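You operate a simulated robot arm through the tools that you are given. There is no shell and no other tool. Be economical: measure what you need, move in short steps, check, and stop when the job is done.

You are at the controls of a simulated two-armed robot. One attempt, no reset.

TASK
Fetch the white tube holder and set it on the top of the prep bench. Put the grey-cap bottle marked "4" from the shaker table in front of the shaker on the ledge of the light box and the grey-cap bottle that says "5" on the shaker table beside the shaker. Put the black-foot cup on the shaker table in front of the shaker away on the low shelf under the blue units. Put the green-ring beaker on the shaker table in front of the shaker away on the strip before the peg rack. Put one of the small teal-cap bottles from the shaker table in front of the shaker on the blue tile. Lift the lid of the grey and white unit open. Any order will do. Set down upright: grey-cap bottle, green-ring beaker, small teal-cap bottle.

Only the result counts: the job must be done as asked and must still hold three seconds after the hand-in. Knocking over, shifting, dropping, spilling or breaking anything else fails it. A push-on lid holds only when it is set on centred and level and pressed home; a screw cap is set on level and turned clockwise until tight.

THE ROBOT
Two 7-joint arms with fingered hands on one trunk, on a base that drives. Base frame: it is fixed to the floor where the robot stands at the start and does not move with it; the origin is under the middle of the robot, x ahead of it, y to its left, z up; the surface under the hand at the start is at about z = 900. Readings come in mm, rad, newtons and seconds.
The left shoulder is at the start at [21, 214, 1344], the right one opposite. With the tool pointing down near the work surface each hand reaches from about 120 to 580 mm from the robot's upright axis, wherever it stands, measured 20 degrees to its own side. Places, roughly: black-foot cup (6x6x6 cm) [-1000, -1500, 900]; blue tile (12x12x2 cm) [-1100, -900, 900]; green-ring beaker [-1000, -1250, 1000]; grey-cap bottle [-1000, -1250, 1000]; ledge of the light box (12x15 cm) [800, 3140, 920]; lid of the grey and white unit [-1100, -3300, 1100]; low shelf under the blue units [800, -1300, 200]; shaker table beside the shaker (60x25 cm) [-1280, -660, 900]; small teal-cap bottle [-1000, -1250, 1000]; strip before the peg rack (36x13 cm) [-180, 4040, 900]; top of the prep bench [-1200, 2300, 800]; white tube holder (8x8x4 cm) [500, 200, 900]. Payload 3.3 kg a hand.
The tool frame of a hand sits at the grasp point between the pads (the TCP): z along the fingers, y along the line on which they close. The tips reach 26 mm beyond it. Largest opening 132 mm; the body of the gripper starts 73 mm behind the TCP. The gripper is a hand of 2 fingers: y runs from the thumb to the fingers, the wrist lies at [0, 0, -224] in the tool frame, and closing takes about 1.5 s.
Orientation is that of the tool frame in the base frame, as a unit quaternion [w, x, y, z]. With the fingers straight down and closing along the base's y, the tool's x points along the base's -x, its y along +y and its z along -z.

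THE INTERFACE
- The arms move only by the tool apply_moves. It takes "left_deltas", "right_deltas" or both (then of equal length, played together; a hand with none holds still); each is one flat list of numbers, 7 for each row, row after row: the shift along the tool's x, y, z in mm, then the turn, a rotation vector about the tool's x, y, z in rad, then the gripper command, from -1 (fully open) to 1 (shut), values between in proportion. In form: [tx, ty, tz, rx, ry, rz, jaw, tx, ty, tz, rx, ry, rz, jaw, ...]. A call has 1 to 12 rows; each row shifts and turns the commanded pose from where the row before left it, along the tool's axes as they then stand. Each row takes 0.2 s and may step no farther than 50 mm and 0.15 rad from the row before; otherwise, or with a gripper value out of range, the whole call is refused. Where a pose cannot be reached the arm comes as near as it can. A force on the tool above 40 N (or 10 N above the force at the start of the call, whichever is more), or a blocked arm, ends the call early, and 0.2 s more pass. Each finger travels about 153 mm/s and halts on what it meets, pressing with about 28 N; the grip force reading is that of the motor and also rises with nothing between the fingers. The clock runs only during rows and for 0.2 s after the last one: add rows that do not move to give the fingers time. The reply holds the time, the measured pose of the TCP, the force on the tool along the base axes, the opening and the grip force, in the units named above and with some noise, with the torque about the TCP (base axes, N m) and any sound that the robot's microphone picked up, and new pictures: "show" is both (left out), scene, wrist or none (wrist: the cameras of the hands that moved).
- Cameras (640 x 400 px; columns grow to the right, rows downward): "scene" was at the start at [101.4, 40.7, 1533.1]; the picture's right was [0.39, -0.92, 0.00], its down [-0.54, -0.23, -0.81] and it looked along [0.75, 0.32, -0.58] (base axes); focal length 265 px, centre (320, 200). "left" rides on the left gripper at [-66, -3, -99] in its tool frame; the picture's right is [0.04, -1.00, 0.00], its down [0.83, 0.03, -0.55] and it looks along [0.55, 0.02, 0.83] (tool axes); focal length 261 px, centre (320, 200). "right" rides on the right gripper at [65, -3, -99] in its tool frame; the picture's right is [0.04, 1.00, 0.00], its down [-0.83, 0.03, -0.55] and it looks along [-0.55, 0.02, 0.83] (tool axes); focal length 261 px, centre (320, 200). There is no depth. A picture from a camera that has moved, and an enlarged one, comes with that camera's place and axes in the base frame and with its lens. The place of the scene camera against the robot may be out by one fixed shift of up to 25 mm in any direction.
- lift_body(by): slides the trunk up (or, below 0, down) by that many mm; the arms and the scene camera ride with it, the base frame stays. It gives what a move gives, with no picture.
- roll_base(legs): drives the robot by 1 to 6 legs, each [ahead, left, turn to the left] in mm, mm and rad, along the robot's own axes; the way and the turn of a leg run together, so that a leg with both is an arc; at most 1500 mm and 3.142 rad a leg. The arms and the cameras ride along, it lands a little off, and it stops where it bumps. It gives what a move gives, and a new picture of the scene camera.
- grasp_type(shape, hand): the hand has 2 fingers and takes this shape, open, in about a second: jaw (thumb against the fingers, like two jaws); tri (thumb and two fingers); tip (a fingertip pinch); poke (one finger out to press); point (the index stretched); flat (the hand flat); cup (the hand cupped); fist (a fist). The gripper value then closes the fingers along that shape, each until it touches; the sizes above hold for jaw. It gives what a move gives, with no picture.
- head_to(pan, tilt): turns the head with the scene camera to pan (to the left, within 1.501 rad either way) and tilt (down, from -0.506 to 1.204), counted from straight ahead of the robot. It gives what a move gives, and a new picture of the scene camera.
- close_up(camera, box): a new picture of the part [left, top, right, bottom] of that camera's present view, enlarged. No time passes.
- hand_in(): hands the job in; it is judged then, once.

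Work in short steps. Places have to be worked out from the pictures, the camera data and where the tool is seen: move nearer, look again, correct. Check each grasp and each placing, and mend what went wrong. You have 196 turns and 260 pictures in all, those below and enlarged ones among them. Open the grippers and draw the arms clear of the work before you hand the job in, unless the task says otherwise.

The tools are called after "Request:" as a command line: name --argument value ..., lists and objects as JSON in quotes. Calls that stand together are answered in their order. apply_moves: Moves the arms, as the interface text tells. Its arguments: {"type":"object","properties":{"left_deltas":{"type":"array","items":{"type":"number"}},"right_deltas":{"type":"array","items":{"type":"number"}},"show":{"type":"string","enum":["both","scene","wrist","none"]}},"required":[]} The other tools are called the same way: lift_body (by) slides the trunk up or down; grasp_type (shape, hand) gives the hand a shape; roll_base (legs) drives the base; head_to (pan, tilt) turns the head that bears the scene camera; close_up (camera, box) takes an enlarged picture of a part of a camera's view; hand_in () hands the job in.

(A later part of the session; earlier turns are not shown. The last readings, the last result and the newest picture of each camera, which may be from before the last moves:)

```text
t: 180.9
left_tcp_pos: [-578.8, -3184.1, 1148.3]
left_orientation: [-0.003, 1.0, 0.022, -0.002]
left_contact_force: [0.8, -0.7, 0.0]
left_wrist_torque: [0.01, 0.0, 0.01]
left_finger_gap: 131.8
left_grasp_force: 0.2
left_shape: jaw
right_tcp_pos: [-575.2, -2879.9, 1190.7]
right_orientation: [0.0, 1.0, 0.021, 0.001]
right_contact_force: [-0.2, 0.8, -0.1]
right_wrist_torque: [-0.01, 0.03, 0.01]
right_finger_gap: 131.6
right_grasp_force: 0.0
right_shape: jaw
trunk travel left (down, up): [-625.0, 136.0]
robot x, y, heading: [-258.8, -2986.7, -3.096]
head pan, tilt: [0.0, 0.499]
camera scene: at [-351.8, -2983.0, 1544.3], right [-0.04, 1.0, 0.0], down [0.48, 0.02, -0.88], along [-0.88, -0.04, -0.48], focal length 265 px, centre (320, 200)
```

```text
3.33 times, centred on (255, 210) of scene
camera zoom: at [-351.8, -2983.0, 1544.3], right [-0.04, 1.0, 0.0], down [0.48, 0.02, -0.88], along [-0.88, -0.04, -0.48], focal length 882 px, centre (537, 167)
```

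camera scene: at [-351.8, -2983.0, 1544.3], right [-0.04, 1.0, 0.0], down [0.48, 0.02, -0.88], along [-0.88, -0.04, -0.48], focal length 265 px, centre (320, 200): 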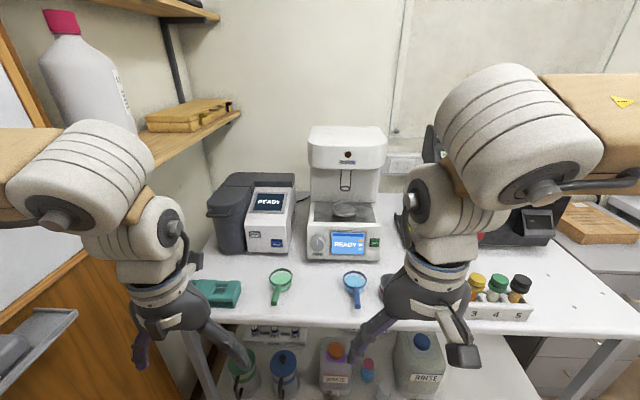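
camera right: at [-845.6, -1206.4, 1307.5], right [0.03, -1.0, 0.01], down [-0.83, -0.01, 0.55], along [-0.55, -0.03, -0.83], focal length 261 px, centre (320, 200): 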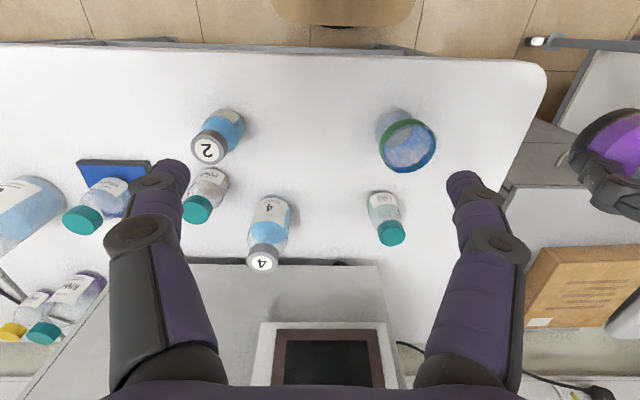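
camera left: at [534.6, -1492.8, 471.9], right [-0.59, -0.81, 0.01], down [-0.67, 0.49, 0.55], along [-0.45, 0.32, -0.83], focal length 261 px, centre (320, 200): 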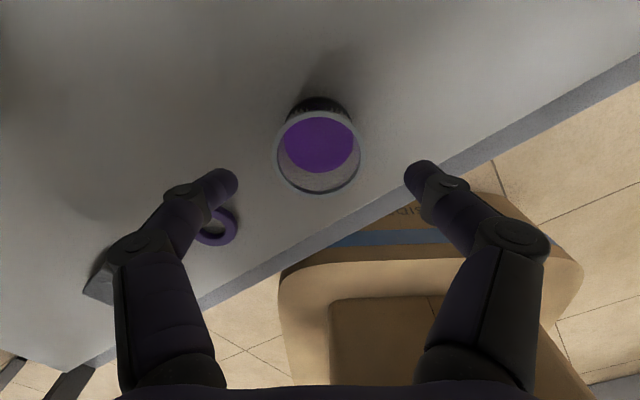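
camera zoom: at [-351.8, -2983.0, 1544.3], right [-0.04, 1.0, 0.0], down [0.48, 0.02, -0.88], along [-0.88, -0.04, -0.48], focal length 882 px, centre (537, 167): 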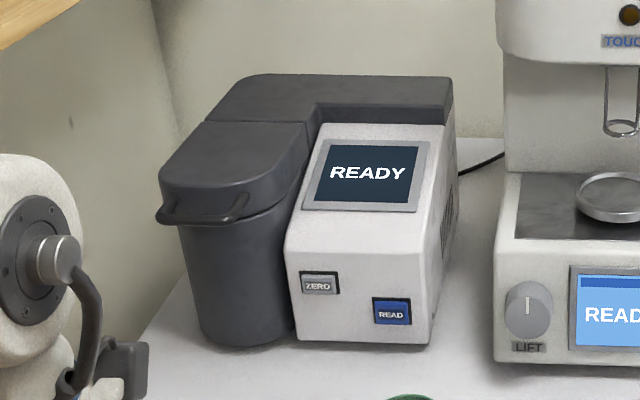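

The unit's dark lid hinges at the back with a handle at its front, near (-1085,-3345,~1090). Plan: point the left hand horizontally forward, hook the closed fingertips under the handle and lift along the arc. First fix the heading and rotate the left hand to horizontal while extending it.

Request:
roll_base --legs '[[0, 0, -0.045]]'

Request:
apply_moves --left_deltas '[-20, 0, 0, 0, -0.1428, 0, -1, -19.8, 0, 2.85, 0, -0.1428, 0, -1, -19.2, 0, 5.6, 0, -0.1428, 0, 0, -18.2, 0, 8.3, 0, -0.1428, 0, 0, -16.8, 0, 10.8, 0, -0.1428, 0, 1, -15.1, 0, 13.1, 0, -0.1428, 0, 1, -13.1, 0, 15.1, 0, -0.1428, 0, 1, -10.8, 0, 16.8, 0, -0.1428, 0, 1, -8.3, 0, 18.2, 0, -0.1428, 0, 1, -5.6, 0, 19.2, 0, -0.1428, 0, 1, -2.85, 0, 19.8, 0, -0.1428, 0, 1]'

```text
t: 181.7
left_tcp_pos: [-587.8, -3169.4, 1149.4]
left_orientation: [-0.003, 1.0, 0.001, 0.0]
left_contact_force: [0.5, 0.6, 0.5]
left_wrist_torque: [0.02, -0.03, 0.0]
left_finger_gap: 132.0
left_grasp_force: 0.1
left_shape: jaw
right_tcp_pos: [-569.7, -2866.1, 1191.8]
right_orientation: [0.001, 1.0, -0.002, 0.002]
right_contact_force: [-0.1, 0.2, 0.3]
right_wrist_torque: [0.0, 0.01, 0.0]
right_finger_gap: 131.9
right_grasp_force: 0.0
right_shape: jaw
trunk travel left (down, up): [-625.0, 136.0]
robot x, y, heading: [-258.8, -2982.7, 3.14]
head pan, tilt: [0.0, 0.499]
camera scene: at [-351.9, -2978.4, 1544.2], right [0.0, 1.0, 0.0], down [0.48, 0.0, -0.88], along [-0.88, 0.0, -0.48], focal length 265 px, centre (320, 200)
```

scene: 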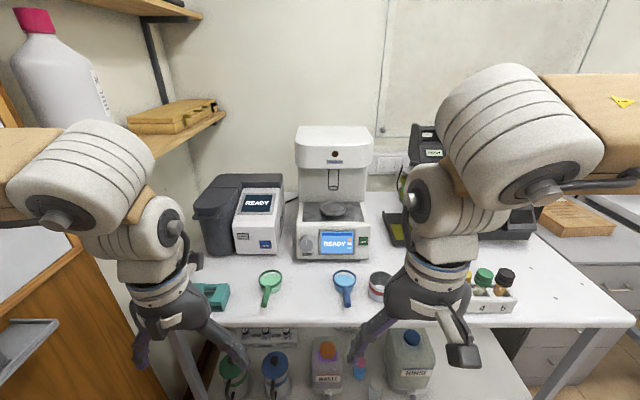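

```text
t: 184.1
left_tcp_pos: [-813.8, -3169.0, 1151.8]
left_orientation: [0.001, -0.705, -0.003, 0.709]
left_contact_force: [0.4, 0.2, 0.3]
left_wrist_torque: [-0.02, -0.03, 0.0]
left_finger_gap: 0.2
left_grasp_force: 27.4
left_shape: jaw
left hand out of reach, approached as far as the arm can: row 9, 10
right_tcp_pos: [-569.8, -2865.5, 1192.1]
right_orientation: [0.002, 1.0, -0.002, 0.001]
right_contact_force: [-0.4, -0.4, -0.2]
right_wrist_torque: [0.03, 0.02, 0.02]
right_finger_gap: 132.0
right_grasp_force: 0.1
right_shape: jaw
trunk travel left (down, up): [-625.0, 136.0]
robot x, y, heading: [-259.0, -2985.8, 3.145]
head pan, tilt: [0.0, 0.499]
camera scene: at [-352.5, -2977.4, 1544.2], right [0.0, 1.0, 0.0], down [0.48, 0.0, -0.88], along [-0.88, 0.0, -0.48], focal length 265 px, centre (320, 200)
camera left: at [-717.0, -3167.0, 1215.7], right [0.0, 1.0, -0.04], down [0.55, -0.03, -0.84], along [-0.84, -0.02, -0.55], focal length 261 px, centre (320, 200)
```

scene: 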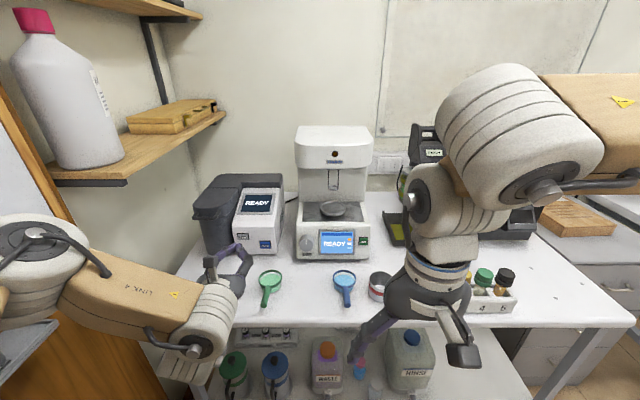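
left: 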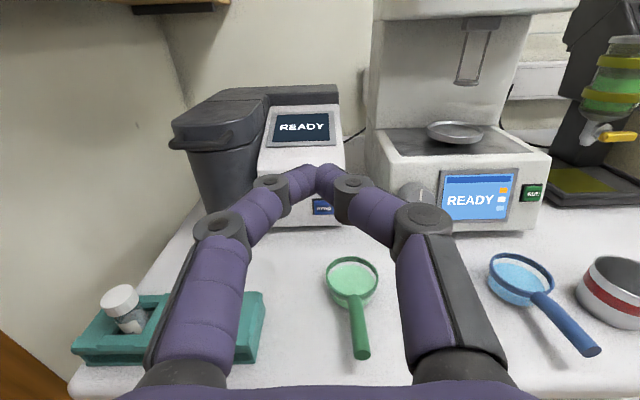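

The hand is horizontal now. Triangulating both cameras, the handle is at ≈(-1126,-3366,1060). I check the clearance on the left side (partition, shelf) before moving left.

Request:
head_to --pan 0.9 --tilt 0.35

```text
t: 185.3
left_tcp_pos: [-811.7, -3170.9, 1150.7]
left_orientation: [0.002, -0.707, -0.003, 0.708]
left_contact_force: [-0.2, -0.3, -0.2]
left_wrist_torque: [0.02, 0.01, -0.04]
left_finger_gap: 0.2
left_grasp_force: 28.1
left_shape: jaw
right_tcp_pos: [-569.7, -2865.2, 1191.0]
right_orientation: [0.001, 1.0, -0.002, 0.001]
right_contact_force: [-0.1, 0.1, 0.1]
right_wrist_torque: [0.0, -0.01, -0.01]
right_finger_gap: 132.1
right_grasp_force: 0.1
right_shape: jaw
trunk travel left (down, up): [-625.0, 136.0]
robot x, y, heading: [-258.5, -2985.5, 3.14]
head pan, tilt: [0.901, 0.351]
camera scene: at [-318.9, -3051.8, 1557.9], right [-0.78, 0.62, 0.0], down [0.21, 0.27, -0.94], along [-0.58, -0.73, -0.34], focal length 265 px, centre (320, 200)
```

scene: 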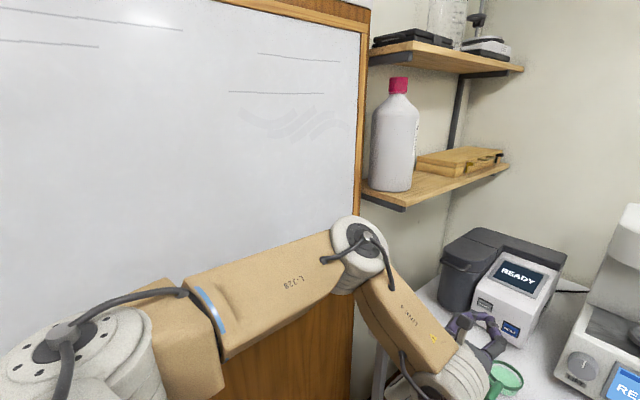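

A shelf (z≈1290, front edge y≈-3427) overhangs there, and the left elbow would come near it. I'll lower the trunk 200 mm so the elbow passes below it, and yaw the hand 0.7 rad left so the wrist stays further right.

Request:
lift_body --by -200

Request:
apply_moves --left_deltas '[-15, 31, -2, -0.14, 0, 0, 1, -15, 31, -2, -0.14, 0, 0, 1, -15, 31, -2, -0.14, 0, 0, 1, -15, 31, -2, -0.14, 0, 0, 1, -15, 31, -2, -0.14, 0, 0, 1, 0, 0, 0, 0, 0, 0, 1]'

```text
t: 187.4
left_tcp_pos: [-813.7, -3170.4, 949.2]
left_orientation: [0.003, -0.706, -0.002, 0.708]
left_contact_force: [-0.4, 0.4, 0.3]
left_wrist_torque: [0.0, 0.01, 0.01]
left_finger_gap: 0.0
left_grasp_force: 28.2
left_shape: jaw
right_tcp_pos: [-568.3, -2865.7, 993.0]
right_orientation: [0.001, 1.0, -0.002, 0.001]
right_contact_force: [-0.3, -0.5, -0.5]
right_wrist_torque: [-0.01, 0.02, 0.0]
right_finger_gap: 131.8
right_grasp_force: 0.1
right_shape: jaw
trunk travel left (down, up): [-425.0, 336.0]
robot x, y, heading: [-262.7, -2982.2, 3.147]
head pan, tilt: [0.901, 0.351]
```

```text
t: 188.8
left_tcp_pos: [-779.3, -3335.0, 1032.8]
left_orientation: [0.24, 0.666, 0.238, -0.665]
left_contact_force: [-0.6, 0.2, -1.0]
left_wrist_torque: [0.01, -0.03, 0.0]
left_finger_gap: 0.0
left_grasp_force: 27.9
left_shape: jaw
left hand out of reach, approached as far as the arm can: row 4, 5
right_tcp_pos: [-571.5, -2853.2, 987.8]
right_orientation: [0.006, 1.0, -0.003, 0.002]
right_contact_force: [0.3, 0.0, -0.3]
right_wrist_torque: [0.01, 0.03, 0.0]
right_finger_gap: 131.7
right_grasp_force: 0.1
right_shape: jaw
trunk travel left (down, up): [-425.0, 336.0]
robot x, y, heading: [-262.2, -2984.7, 3.134]
head pan, tilt: [0.901, 0.351]
camera scene: at [-334.6, -3034.7, 1357.5], right [-0.78, 0.62, -0.01], down [0.22, 0.26, -0.94], along [-0.58, -0.74, -0.34], focal length 265 px, centre (320, 200)
camera left: at [-706.7, -3269.5, 1098.0], right [-0.64, 0.77, -0.04], down [0.45, 0.32, -0.83], along [-0.63, -0.55, -0.55], focal length 261 px, centre (320, 200)
```

scene: 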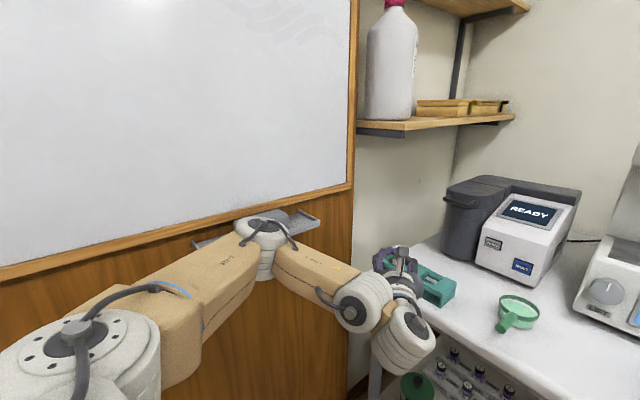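
left: 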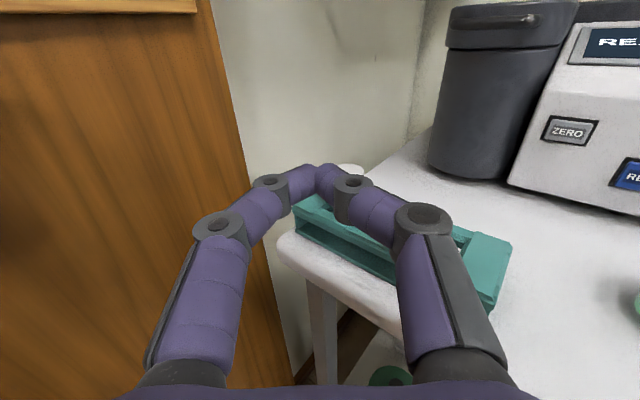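

Using two wrist views, the handle is nearer: ≈(-1028,-3322,1097). I roll forward 190 mm and re-look with the wrist camera.

Request:
roll_base --legs '[[170, 0, 0]]'

Request:
close_up --camera "left" --box '[0, 0, 640, 400]'

```text
t: 189.7
left_tcp_pos: [-790.3, -3333.3, 1035.1]
left_orientation: [0.239, 0.666, 0.238, -0.666]
left_contact_force: [-0.8, 0.2, 0.9]
left_wrist_torque: [0.0, 0.0, 0.02]
left_finger_gap: 0.0
left_grasp_force: 28.1
left_shape: jaw
right_tcp_pos: [-583.8, -2854.6, 990.5]
right_orientation: [0.006, 1.0, -0.002, 0.0]
right_contact_force: [-0.8, -0.2, 1.0]
right_wrist_torque: [-0.01, 0.01, -0.03]
right_finger_gap: 131.7
right_grasp_force: 0.1
right_shape: jaw
trunk travel left (down, up): [-425.0, 336.0]
robot x, y, heading: [-274.4, -2984.2, 3.141]
head pan, tilt: [0.901, 0.351]
stopped in leg 1: the robot was blocked; the commanded pose is now the measured one
camera scene: at [-344.9, -3036.4, 1358.9], right [-0.78, 0.62, -0.01], down [0.21, 0.26, -0.94], along [-0.59, -0.74, -0.34], focal length 265 px, centre (320, 200)
```

scene: 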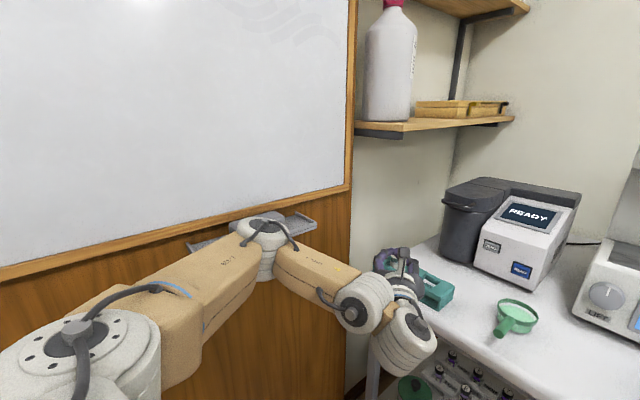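

```text
1.00 times, centred on (320, 200) of left (not enlarged: the box is as wide or as high as the picture)
camera zoom: at [-718.0, -3268.8, 1099.5], right [-0.63, 0.77, -0.04], down [0.45, 0.32, -0.83], along [-0.63, -0.55, -0.55], focal length 261 px, centre (320, 200)
```

zoom: 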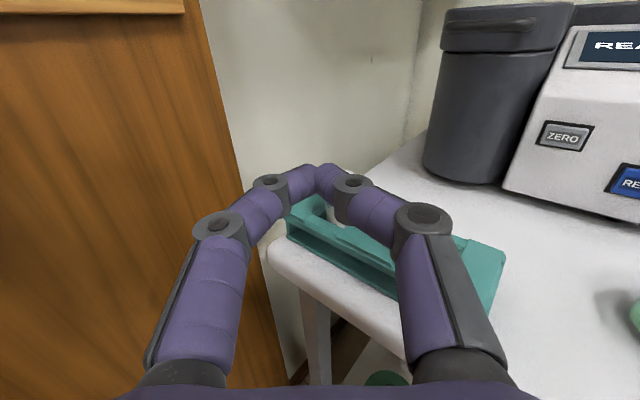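

The base was blocked after 12 mm: the elbow is touching the whiteboard's tray. I back off, shift right, raise a bit, and then go forward past the tray.

Request:
roll_base --legs '[[-15, -110, 0]]'

Request:
lift_body --by 70

Request:
roll_base --legs '[[150, 0, 0]]'

```text
t: 190.8
left_tcp_pos: [-775.2, -3234.2, 1029.1]
left_orientation: [0.237, 0.668, 0.242, -0.663]
left_contact_force: [0.2, 0.8, 0.1]
left_wrist_torque: [0.02, 0.0, 0.04]
left_finger_gap: 0.0
left_grasp_force: 28.0
left_shape: jaw
right_tcp_pos: [-568.3, -2752.8, 991.6]
right_orientation: [0.002, 1.0, -0.002, 0.001]
right_contact_force: [-0.1, 0.9, -0.9]
right_wrist_torque: [-0.01, 0.03, -0.02]
right_finger_gap: 132.0
right_grasp_force: 0.0
right_shape: jaw
trunk travel left (down, up): [-425.0, 336.0]
robot x, y, heading: [-258.0, -2873.4, 3.139]
head pan, tilt: [0.901, 0.351]
camera scene: at [-330.7, -2937.4, 1357.6], right [-0.78, 0.62, 0.0], down [0.21, 0.27, -0.94], along [-0.58, -0.74, -0.34], focal length 265 px, centre (320, 200)
```

scene: 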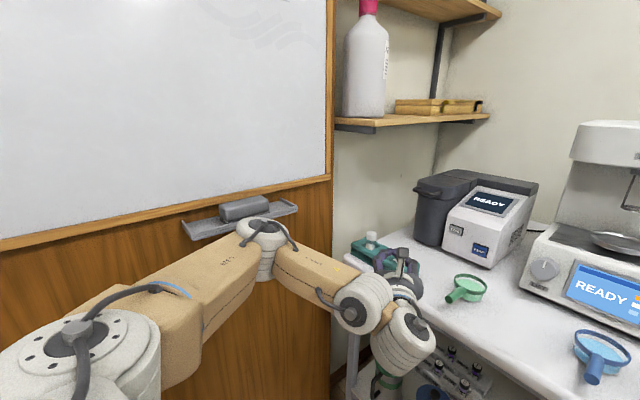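

```text
t: 191.9
left_tcp_pos: [-775.6, -3236.5, 1097.8]
left_orientation: [0.236, 0.668, 0.241, -0.663]
left_contact_force: [-0.1, 1.1, -0.1]
left_wrist_torque: [0.02, 0.03, -0.01]
left_finger_gap: 0.0
left_grasp_force: 28.3
left_shape: jaw
right_tcp_pos: [-570.8, -2753.5, 1059.8]
right_orientation: [0.0, 1.0, -0.001, 0.002]
right_contact_force: [-0.4, 0.4, 0.0]
right_wrist_torque: [-0.01, 0.02, -0.02]
right_finger_gap: 131.8
right_grasp_force: 0.0
right_shape: jaw
trunk travel left (down, up): [-495.0, 266.0]
robot x, y, heading: [-253.7, -2871.2, 3.139]
head pan, tilt: [0.901, 0.351]
```

```text
t: 193.3
left_tcp_pos: [-928.9, -3234.1, 1097.9]
left_orientation: [0.235, 0.669, 0.241, -0.663]
left_contact_force: [0.1, -0.4, 0.5]
left_wrist_torque: [-0.02, 0.0, 0.03]
left_finger_gap: 0.0
left_grasp_force: 28.7
left_shape: jaw
right_tcp_pos: [-721.9, -2754.1, 1061.8]
right_orientation: [0.001, 1.0, -0.003, 0.002]
right_contact_force: [0.3, -0.9, 0.3]
right_wrist_torque: [0.0, 0.02, 0.03]
right_finger_gap: 131.9
right_grasp_force: 0.0
right_shape: jaw
trunk travel left (down, up): [-495.0, 266.0]
robot x, y, heading: [-411.4, -2870.2, 3.14]
head pan, tilt: [0.901, 0.351]
camera scene: at [-476.7, -2938.6, 1427.6], right [-0.78, 0.62, 0.0], down [0.22, 0.27, -0.94], along [-0.59, -0.73, -0.34], focal length 265 px, centre (320, 200)
```

scene: 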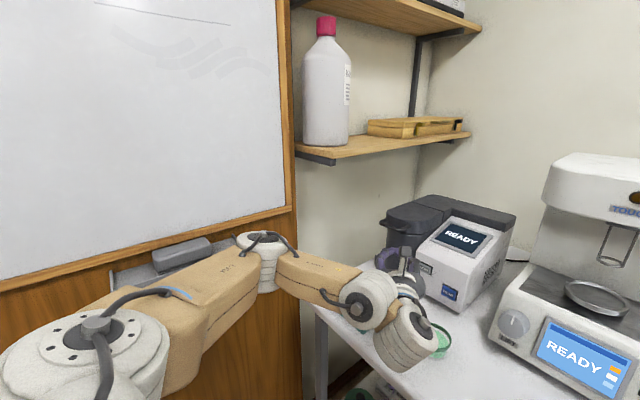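

Past the tray. Check the wrist camera for the handle position.

Request:
close_up --camera "left" --box '[0, 0, 640, 400]'

```text
1.00 times, centred on (320, 200) of left (not enlarged: the box is as wide or as high as the picture)
camera zoom: at [-855.8, -3169.8, 1163.8], right [-0.63, 0.77, -0.04], down [0.45, 0.33, -0.83], along [-0.63, -0.54, -0.56], focal length 261 px, centre (320, 200)
```

zoom: 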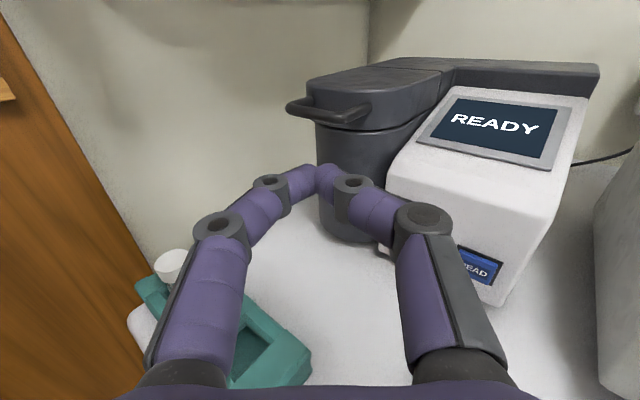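

Handle pinned at ≈(-1047,-3321,1093). I roll 60 mm ahead, then lower the tip to ~1068 and slide it under the handle with the arm.

Request:
roll_base --legs '[[60, 0, 0]]'

Request:
apply_moves --left_deltas '[20, 5, 15, 0, 0, 0, 1, 10, 10, 15, 0, 0, 0, 1, 0, 10, 15, 0, 0, 0, 1, 0, 5, 10, 0, 0, 0, 1, 0, 0, 0, 0, 0, 0, 1]' --show "both"

```text
t: 194.3
left_tcp_pos: [-988.7, -3233.7, 1097.7]
left_orientation: [0.237, 0.668, 0.241, -0.663]
left_contact_force: [-0.7, 0.6, -0.5]
left_wrist_torque: [-0.04, 0.03, 0.03]
left_finger_gap: 0.0
left_grasp_force: 28.4
left_shape: jaw
right_tcp_pos: [-782.0, -2753.0, 1061.5]
right_orientation: [0.0, 1.0, -0.004, 0.002]
right_contact_force: [0.4, 0.1, 0.4]
right_wrist_torque: [-0.05, -0.02, -0.04]
right_finger_gap: 131.8
right_grasp_force: 0.0
right_shape: jaw
trunk travel left (down, up): [-495.0, 266.0]
robot x, y, heading: [-468.6, -2872.1, 3.136]
head pan, tilt: [0.901, 0.351]
camera scene: at [-537.5, -2938.4, 1427.6], right [-0.78, 0.62, 0.0], down [0.22, 0.27, -0.94], along [-0.59, -0.73, -0.34], focal length 265 px, centre (320, 200)
```

scene: 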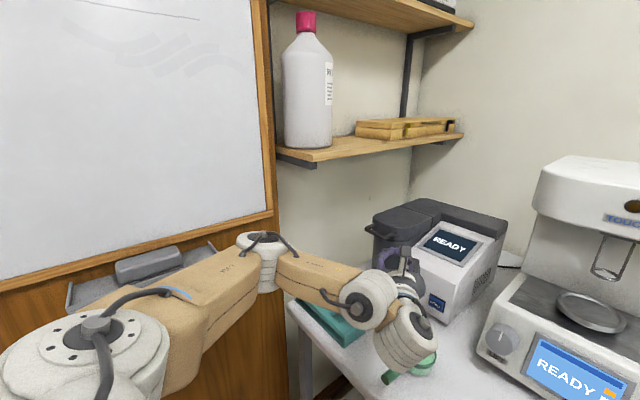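

```text
t: 195.5
left_tcp_pos: [-1011.3, -3290.7, 1065.7]
left_orientation: [0.235, 0.668, 0.241, -0.664]
left_contact_force: [0.6, 0.9, 0.1]
left_wrist_torque: [0.0, -0.01, -0.03]
left_finger_gap: 0.0
left_grasp_force: 28.4
left_shape: jaw
right_tcp_pos: [-780.1, -2752.1, 1061.5]
right_orientation: [0.001, 1.0, -0.002, 0.001]
right_contact_force: [0.0, 0.2, -0.3]
right_wrist_torque: [0.01, -0.03, 0.01]
right_finger_gap: 131.9
right_grasp_force: 0.1
right_shape: jaw
trunk travel left (down, up): [-495.0, 266.0]
robot x, y, heading: [-470.6, -2871.8, 3.137]
head pan, tilt: [0.901, 0.351]
camera scene: at [-535.5, -2938.3, 1427.8], right [-0.78, 0.62, 0.0], down [0.21, 0.27, -0.94], along [-0.59, -0.73, -0.34], focal length 265 px, centre (320, 200)
camera left: at [-938.9, -3226.9, 1133.5], right [-0.63, 0.77, -0.04], down [0.45, 0.33, -0.83], along [-0.63, -0.54, -0.56], focal length 261 px, centre (320, 200)
```

scene: 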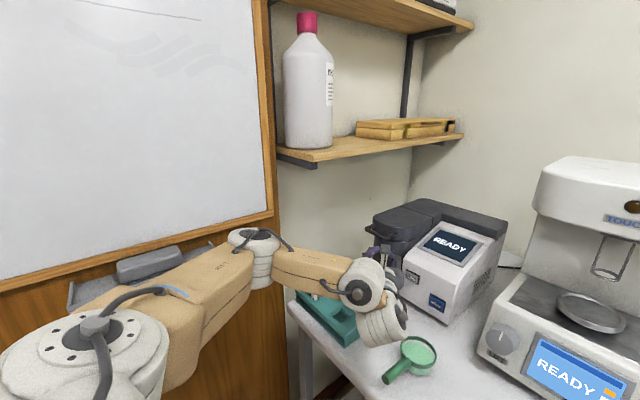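
left: 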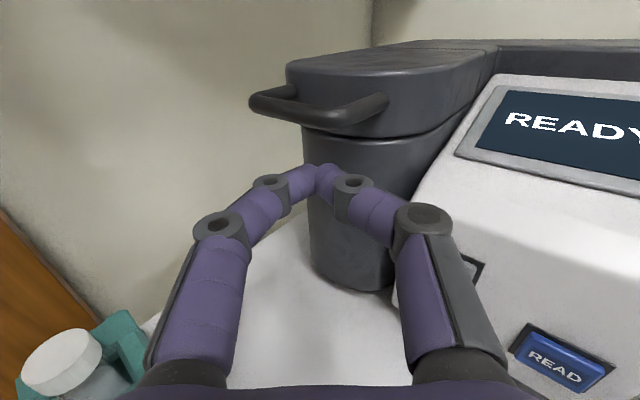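

The bar is just ahead and above the tips. Push 26 mm further under it, then begin lifting gently.

Request:
apply_moves --left_deltas '[0, 0, 13, 0, 0, 0, 1, 0, 0, 12, 0, 0, 0, 1, -6, 0, 0, 0, 0, 0, 1, -6, 0, 0, 0, 0, 0, 1, -6, 0, 0, 0, 0, 0, 1, 0, 0, 0, 0, 0, 0, 1]' --show "wrist"

```text
t: 196.9
left_tcp_pos: [-1030.1, -3308.4, 1084.2]
left_orientation: [0.236, 0.668, 0.242, -0.663]
left_contact_force: [0.2, 1.0, -1.3]
left_wrist_torque: [0.01, 0.01, 0.0]
left_finger_gap: 0.2
left_grasp_force: 28.3
left_shape: jaw
right_tcp_pos: [-780.1, -2751.8, 1061.8]
right_orientation: [0.001, 1.0, -0.003, 0.001]
right_contact_force: [-0.4, 0.6, -0.3]
right_wrist_torque: [-0.02, -0.01, -0.03]
right_finger_gap: 131.7
right_grasp_force: 0.1
right_shape: jaw
trunk travel left (down, up): [-495.0, 266.0]
robot x, y, heading: [-468.2, -2869.8, 3.144]
head pan, tilt: [0.901, 0.351]
camera left: at [-958.2, -3243.2, 1151.2], right [-0.63, 0.77, -0.04], down [0.45, 0.33, -0.83], along [-0.63, -0.54, -0.56], focal length 261 px, centre (320, 200)
```

left: 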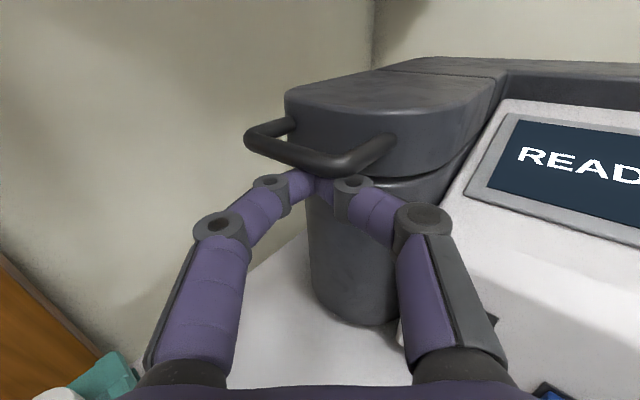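

The tip is under the bar. Lift ~40 mm in small rows and check that the lid follows.

Request:
apply_moves --left_deltas '[-7, 0, 0, 0, 0, 0, 1, -7, 0, 0, 0, 0, 0, 1, -7, 0, 0, 0, 0, 0, 1, -7, 0, 0, 0, 0, 0, 1, -7, 0, 0, 0, 0, 0, 1, 0, 0, 0, 0, 0, 0, 1]' --show "wrist"

```text
t: 198.3
left_tcp_pos: [-1029.7, -3307.8, 1122.0]
left_orientation: [0.236, 0.668, 0.241, -0.664]
left_contact_force: [-0.1, 0.1, -0.7]
left_wrist_torque: [-0.02, -0.02, 0.0]
left_finger_gap: 0.0
left_grasp_force: 27.8
left_shape: jaw
right_tcp_pos: [-779.5, -2752.2, 1061.7]
right_orientation: [0.001, 1.0, -0.003, 0.001]
right_contact_force: [-0.6, -1.0, 0.9]
right_wrist_torque: [0.0, -0.01, 0.01]
right_finger_gap: 132.1
right_grasp_force: 0.0
right_shape: jaw
trunk travel left (down, up): [-495.0, 266.0]
robot x, y, heading: [-469.4, -2879.5, 3.141]
head pan, tilt: [0.901, 0.351]
camera left: at [-957.7, -3243.9, 1186.6], right [-0.63, 0.77, -0.04], down [0.45, 0.33, -0.83], along [-0.63, -0.54, -0.56], focal length 261 px, centre (320, 200)
```

left: 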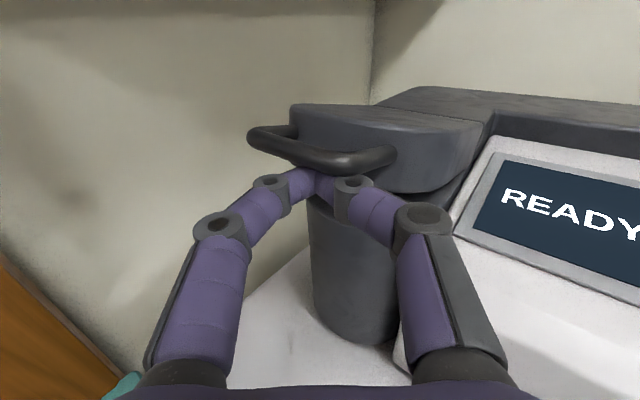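

The lid follows with almost no force. Continue along the arc toward ~40°.

Request:
apply_moves --left_deltas '[-9, -1.5, 2.3, 0, 0, 0, 1, -9, -1.5, 2.3, 0, 0, 0, 1, -9, -1.5, 2.3, 0, 0, 0, 1, -9, -2, 2.5, 0, 0, 0, 1, -9, -2, 2.5, 0, 0, 0, 1, -9, -2, 3, 0, 0, 0, 1, -9, -2, 3, 0, 0, 0, 1, 0, 0, 0, 0, 0, 0, 1]' --show "both"

```text
t: 200.1
left_tcp_pos: [-1053.4, -3310.6, 1183.2]
left_orientation: [0.236, 0.668, 0.241, -0.664]
left_contact_force: [0.3, -0.5, -0.8]
left_wrist_torque: [-0.02, -0.01, -0.02]
left_finger_gap: 0.0
left_grasp_force: 28.7
left_shape: jaw
right_tcp_pos: [-780.7, -2752.3, 1060.7]
right_orientation: [0.0, 1.0, -0.002, 0.001]
right_contact_force: [0.6, 0.1, 0.6]
right_wrist_torque: [-0.02, 0.0, 0.0]
right_finger_gap: 131.6
right_grasp_force: 0.0
right_shape: jaw
trunk travel left (down, up): [-495.0, 266.0]
robot x, y, heading: [-472.4, -2870.3, 3.138]
head pan, tilt: [0.901, 0.351]
camera scene: at [-535.4, -2938.5, 1427.8], right [-0.78, 0.62, 0.0], down [0.21, 0.27, -0.94], along [-0.59, -0.73, -0.34], focal length 265 px, centre (320, 200)
camera left: at [-980.2, -3246.1, 1249.7], right [-0.63, 0.77, -0.04], down [0.45, 0.33, -0.83], along [-0.63, -0.54, -0.56], focal length 261 px, centre (320, 200)
```

scene: 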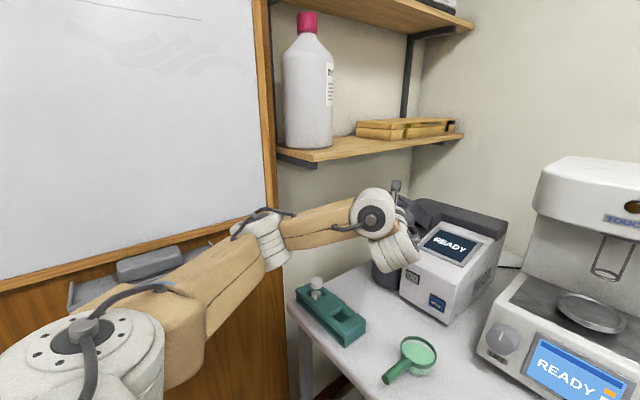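
left: 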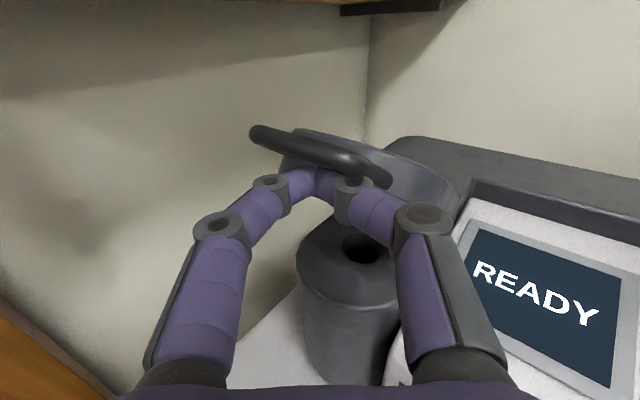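

Lid ~40° open. Continue the arc, moving more backward now.

Request:
apply_moves --left_deltas '[-10, -4.2, 5.1, 0, 0, 0, 1, -10, -4.2, 5.1, 0, 0, 0, 1, -10, -4.2, 5.1, 0, 0, 0, 1, -10, -4.2, 5.1, 0, 0, 0, 1, -10, -4.2, 5.1, 0, 0, 0, 1, -6, -5.7, 6.9, 0, 0, 0, 1, -6, -5.7, 6.9, 0, 0, 0, 1, -6, -5.7, 6.9, 0, 0, 0, 1, -6, -5.7, 6.9, 0, 0, 0, 1, 0, 0, 0, 0, 0, 0, 1]' --show "both"

```text
t: 202.3
left_tcp_pos: [-1120.5, -3311.2, 1258.2]
left_orientation: [0.235, 0.668, 0.241, -0.664]
left_contact_force: [0.1, -1.0, -0.5]
left_wrist_torque: [-0.01, -0.02, 0.01]
left_finger_gap: 0.0
left_grasp_force: 28.2
left_shape: jaw
right_tcp_pos: [-780.5, -2753.2, 1061.8]
right_orientation: [0.001, 1.0, -0.003, 0.002]
right_contact_force: [0.4, -0.3, 0.5]
right_wrist_torque: [0.0, 0.01, -0.03]
right_finger_gap: 132.2
right_grasp_force: 0.1
right_shape: jaw
trunk travel left (down, up): [-495.0, 266.0]
robot x, y, heading: [-470.4, -2868.0, 3.135]
head pan, tilt: [0.901, 0.351]
camera scene: at [-535.4, -2938.5, 1427.8], right [-0.78, 0.62, 0.0], down [0.21, 0.27, -0.94], along [-0.59, -0.73, -0.34], focal length 265 px, centre (320, 200)
camera left: at [-1048.9, -3246.8, 1323.2], right [-0.63, 0.77, -0.04], down [0.45, 0.33, -0.83], along [-0.63, -0.54, -0.56], focal length 261 px, centre (320, 200)
```

scene: 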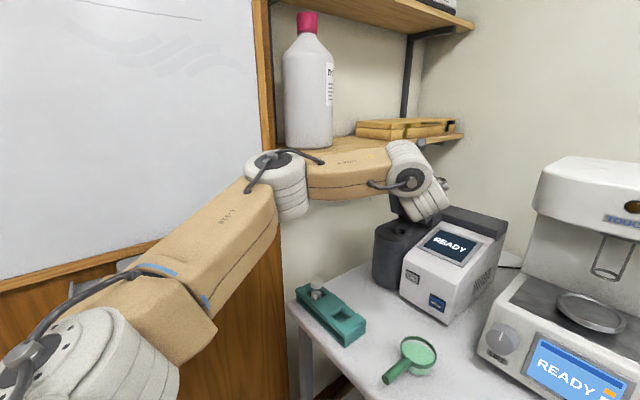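
left: 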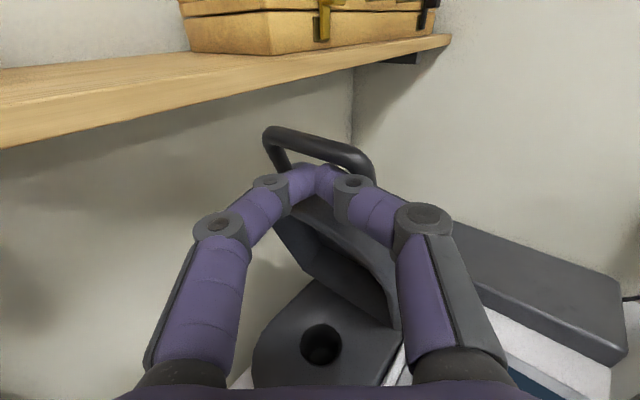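

Lid is ~70° open. The arm is near its reach limit, so I push the last part with the base: 45 mm forward.

Request:
roll_base --legs '[[45, 0, 0]]'

Request:
close_up --camera "left" --box '[0, 0, 640, 400]'

```text
t: 203.1
left_tcp_pos: [-1126.2, -3309.6, 1257.6]
left_orientation: [0.235, 0.668, 0.24, -0.664]
left_contact_force: [-0.1, -0.5, -0.3]
left_wrist_torque: [-0.02, -0.01, 0.03]
left_finger_gap: 0.1
left_grasp_force: 28.3
left_shape: jaw
right_tcp_pos: [-784.6, -2750.7, 1061.7]
right_orientation: [0.001, 1.0, -0.005, 0.001]
right_contact_force: [0.7, -0.1, -0.2]
right_wrist_torque: [0.0, 0.05, 0.02]
right_finger_gap: 131.7
right_grasp_force: 0.1
right_shape: jaw
trunk travel left (down, up): [-495.0, 266.0]
robot x, y, heading: [-472.9, -2872.1, 3.132]
head pan, tilt: [0.901, 0.351]
stopped in leg 1: the robot was blocked; the commanded pose is now the measured one
camera scene: at [-540.0, -2938.7, 1427.9], right [-0.78, 0.63, 0.0], down [0.21, 0.27, -0.94], along [-0.59, -0.73, -0.34], focal length 265 px, centre (320, 200)
```

scene: 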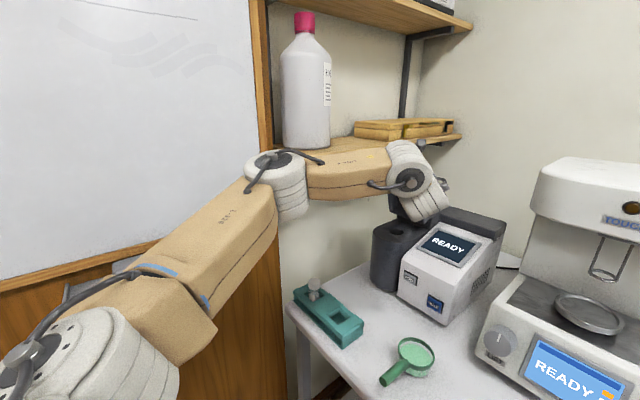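

```text
1.00 times, centred on (320, 200) of left (not enlarged: the box is as wide or as high as the picture)
camera zoom: at [-1054.6, -3245.4, 1323.5], right [-0.63, 0.77, -0.04], down [0.45, 0.33, -0.83], along [-0.63, -0.54, -0.56], focal length 261 px, centre (320, 200)
```

zoom: 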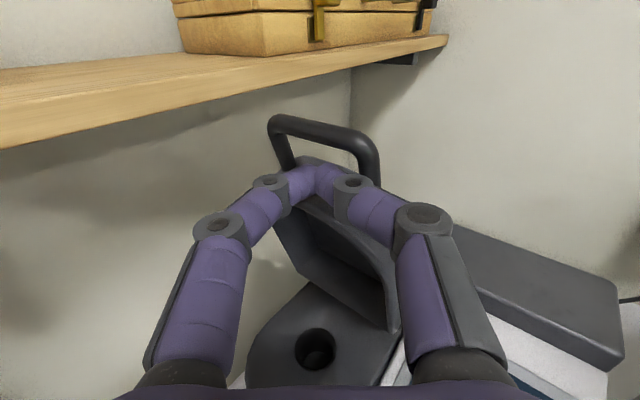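

The base stopped after 5 mm: the forearm is close to the shelf corner, so no more pushing at this height. I'll lower the tip ~60 mm along the lid's underside (this also lowers the elbow), then push lower on the lid.

Request:
apply_moves --left_deltas '[0, 5, -6, 0, 0, 0, 1, 10, 0, 0, 0, 0, 0, 1, 12, 0, 0, 0, 0, 0, 1, 12, 0, 0, 0, 0, 0, 1, 12, 0, 0, 0, 0, 0, 1, 12, 0, 0, 0, 0, 0, 1, 0, 0, 0, 0, 0, 0, 1]' --show "both"

```text
t: 204.2
left_tcp_pos: [-1114.8, -3305.4, 1232.6]
left_orientation: [-0.235, -0.658, -0.243, 0.673]
left_contact_force: [17.0, 5.7, 22.5]
left_wrist_torque: [-0.27, 0.16, 0.19]
left_finger_gap: 0.0
left_grasp_force: 27.8
left_shape: jaw
right_tcp_pos: [-783.5, -2749.9, 1061.4]
right_orientation: [0.001, 1.0, -0.005, 0.0]
right_contact_force: [0.4, 0.9, -0.2]
right_wrist_torque: [0.02, -0.03, 0.0]
right_finger_gap: 132.1
right_grasp_force: 0.1
right_shape: jaw
trunk travel left (down, up): [-495.0, 266.0]
robot x, y, heading: [-476.3, -2872.9, 3.136]
head pan, tilt: [0.901, 0.351]
stopped in row 5 (left hand): the force on the tool passed its limit at 46 N (the readings are from after the stop); the commanded pose is now the measured one
camera scene: at [-537.4, -2935.6, 1428.3], right [-0.78, 0.63, 0.0], down [0.21, 0.27, -0.94], along [-0.59, -0.73, -0.34], focal length 265 px, centre (320, 200)
camera left: at [-1042.3, -3241.3, 1297.1], right [-0.64, 0.77, -0.02], down [0.43, 0.33, -0.84], along [-0.64, -0.55, -0.54], focal length 261 px, centre (320, 200)
```

scene: 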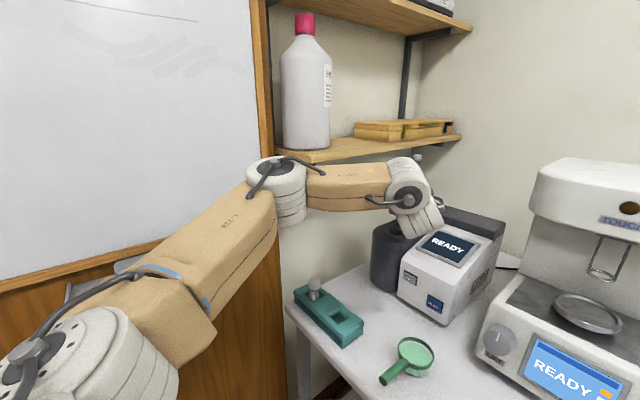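
left: 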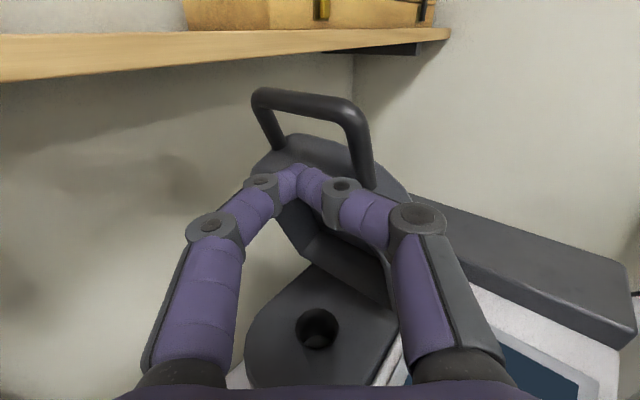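

The tip pressed on the lid's thick front wall. I back off 25 mm horizontally and see whether the lid stays by itself.

Request:
apply_moves --left_deltas '[-3, 0, 0, 0, 0, 0, 1, 0, 6, -8, 0, 0, 0, 1, 0, 6, -8, 0, 0, 0, 1, 0, 5, -6, 0, 0, 0, 1, 0, 0, 0, 0, 0, 0, 1]' --show "wrist"

```text
t: 205.4
left_tcp_pos: [-1092.7, -3308.8, 1227.9]
left_orientation: [-0.236, -0.664, -0.242, 0.667]
left_contact_force: [-0.8, 0.2, -0.1]
left_wrist_torque: [0.0, -0.02, 0.01]
left_finger_gap: 0.0
left_grasp_force: 27.4
left_shape: jaw
right_tcp_pos: [-786.1, -2751.9, 1060.9]
right_orientation: [0.002, 1.0, -0.003, 0.001]
right_contact_force: [0.4, -0.2, 1.3]
right_wrist_torque: [0.03, 0.0, 0.0]
right_finger_gap: 131.8
right_grasp_force: 0.1
right_shape: jaw
trunk travel left (down, up): [-495.0, 266.0]
robot x, y, heading: [-478.0, -2871.6, 3.136]
head pan, tilt: [0.901, 0.351]
camera left: at [-1019.1, -3244.1, 1292.7], right [-0.63, 0.77, -0.03], down [0.44, 0.33, -0.83], along [-0.63, -0.54, -0.55], focal length 261 px, centre (320, 200)
```

left: 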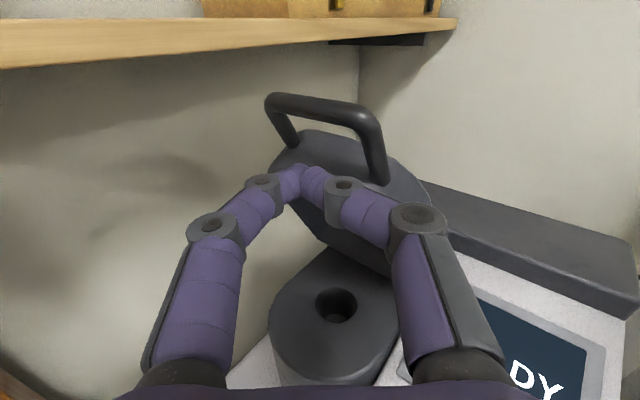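

No force on the tool, so the lid seems to hold itself. Lower further 45 mm in front of it and look.

Request:
apply_moves --left_deltas '[0, 4, -5, 0, 0, 0, 1, 11, 0, 0, 0, 0, 0, 1, 11, 0, 0, 0, 0, 0, 1, 11, 0, 0, 0, 0, 0, 1, 11, 0, 0, 0, 0, 0, 1, 0, 0, 0, 0, 0, 0, 1]' --show "wrist"

```text
t: 206.8
left_tcp_pos: [-1085.3, -3307.3, 1183.1]
left_orientation: [-0.235, -0.664, -0.241, 0.668]
left_contact_force: [-0.2, -0.5, 0.4]
left_wrist_torque: [0.01, -0.05, 0.01]
left_finger_gap: 0.0
left_grasp_force: 27.7
left_shape: jaw
right_tcp_pos: [-787.3, -2751.9, 1061.8]
right_orientation: [0.001, 1.0, -0.004, 0.001]
right_contact_force: [0.3, -0.7, -0.2]
right_wrist_torque: [0.0, 0.04, 0.03]
right_finger_gap: 131.9
right_grasp_force: 0.1
right_shape: jaw
trunk travel left (down, up): [-495.0, 266.0]
robot x, y, heading: [-475.3, -2871.5, 3.135]
head pan, tilt: [0.901, 0.351]
camera left: at [-1013.2, -3242.3, 1248.1], right [-0.63, 0.77, -0.03], down [0.44, 0.33, -0.83], along [-0.63, -0.54, -0.55], focal length 261 px, centre (320, 200)
```

left: 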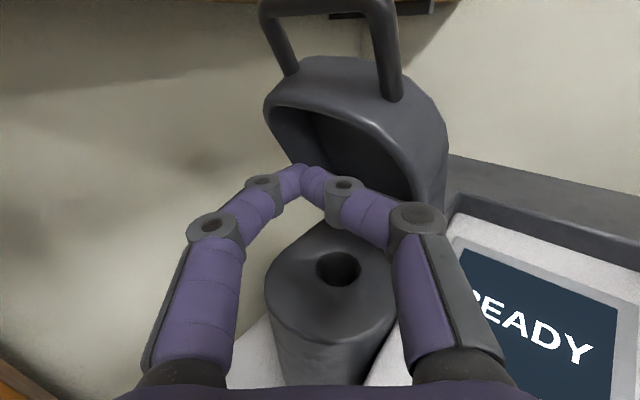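

The lid stays up by itself at ~75°. I push it further by moving the tips into its hollow underside and backward.

Request:
apply_moves --left_deltas '[-4, -5.7, 6.9, 0, 0, 0, 1, -4, -5.7, 6.9, 0, 0, 0, 1, -4, -5.7, 6.9, 0, 0, 0, 1, 0, -5.7, 6.9, 0, 0, 0, 1, 0, -5.7, 6.9, 0, 0, 0, 1, 0, -5.7, 6.9, 0, 0, 0, 1, 0, -5.7, 6.9, 0, 0, 0, 1, 0, 0, 0, 0, 0, 0, 1]' --show "both"

```text
t: 208.6
left_tcp_pos: [-1145.5, -3307.2, 1200.0]
left_orientation: [-0.235, -0.661, -0.243, 0.67]
left_contact_force: [10.8, -0.6, 14.6]
left_wrist_torque: [0.29, 0.02, -0.26]
left_finger_gap: 0.0
left_grasp_force: 27.6
left_shape: jaw
right_tcp_pos: [-783.1, -2751.0, 1063.1]
right_orientation: [0.002, 1.0, -0.004, 0.0]
right_contact_force: [-0.2, 0.8, 1.5]
right_wrist_torque: [0.02, 0.03, 0.01]
right_finger_gap: 132.0
right_grasp_force: 0.0
right_shape: jaw
trunk travel left (down, up): [-495.0, 266.0]
robot x, y, heading: [-474.9, -2872.0, 3.141]
head pan, tilt: [0.901, 0.351]
camera scene: at [-538.5, -2937.8, 1428.2], right [-0.78, 0.63, 0.0], down [0.21, 0.27, -0.94], along [-0.59, -0.73, -0.34], focal length 265 px, centre (320, 200)
camera left: at [-1073.0, -3242.6, 1264.0], right [-0.64, 0.77, -0.03], down [0.43, 0.33, -0.84], along [-0.64, -0.54, -0.55], focal length 261 px, centre (320, 200)
```

scene: 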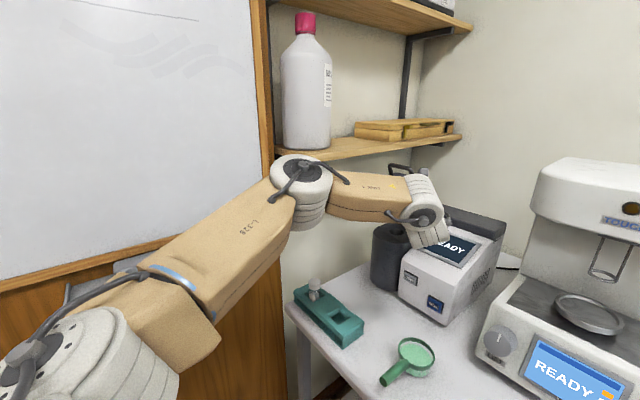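
left: 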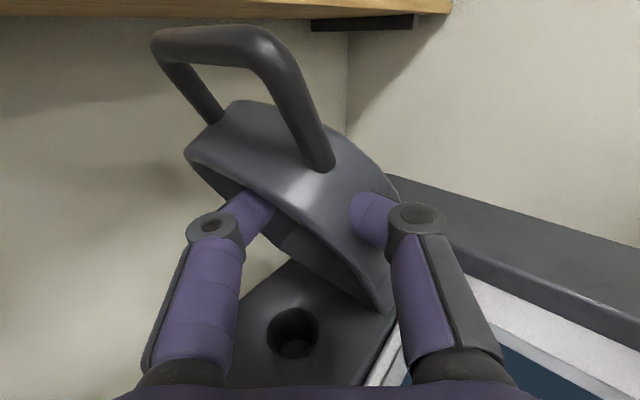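

I zoom in on the lid from the head camera to judge its angle.

Request:
close_up --camera "scene" --box '[340, 130, 540, 320]'

```text
2.11 times, centred on (440, 225) of scene
camera zoom: at [-538.5, -2937.8, 1428.2], right [-0.78, 0.63, 0.0], down [0.21, 0.27, -0.94], along [-0.59, -0.73, -0.34], focal length 557 px, centre (67, 147)
```

zoom: 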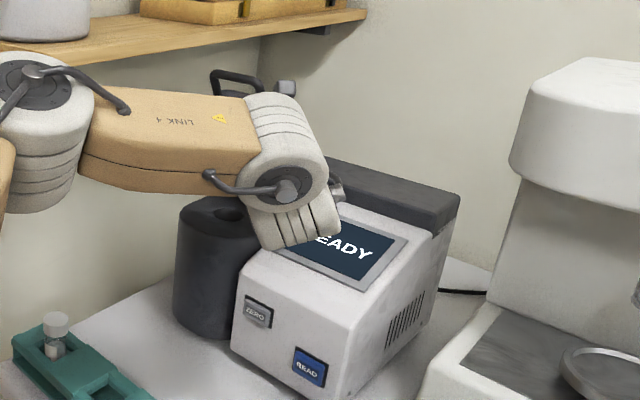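

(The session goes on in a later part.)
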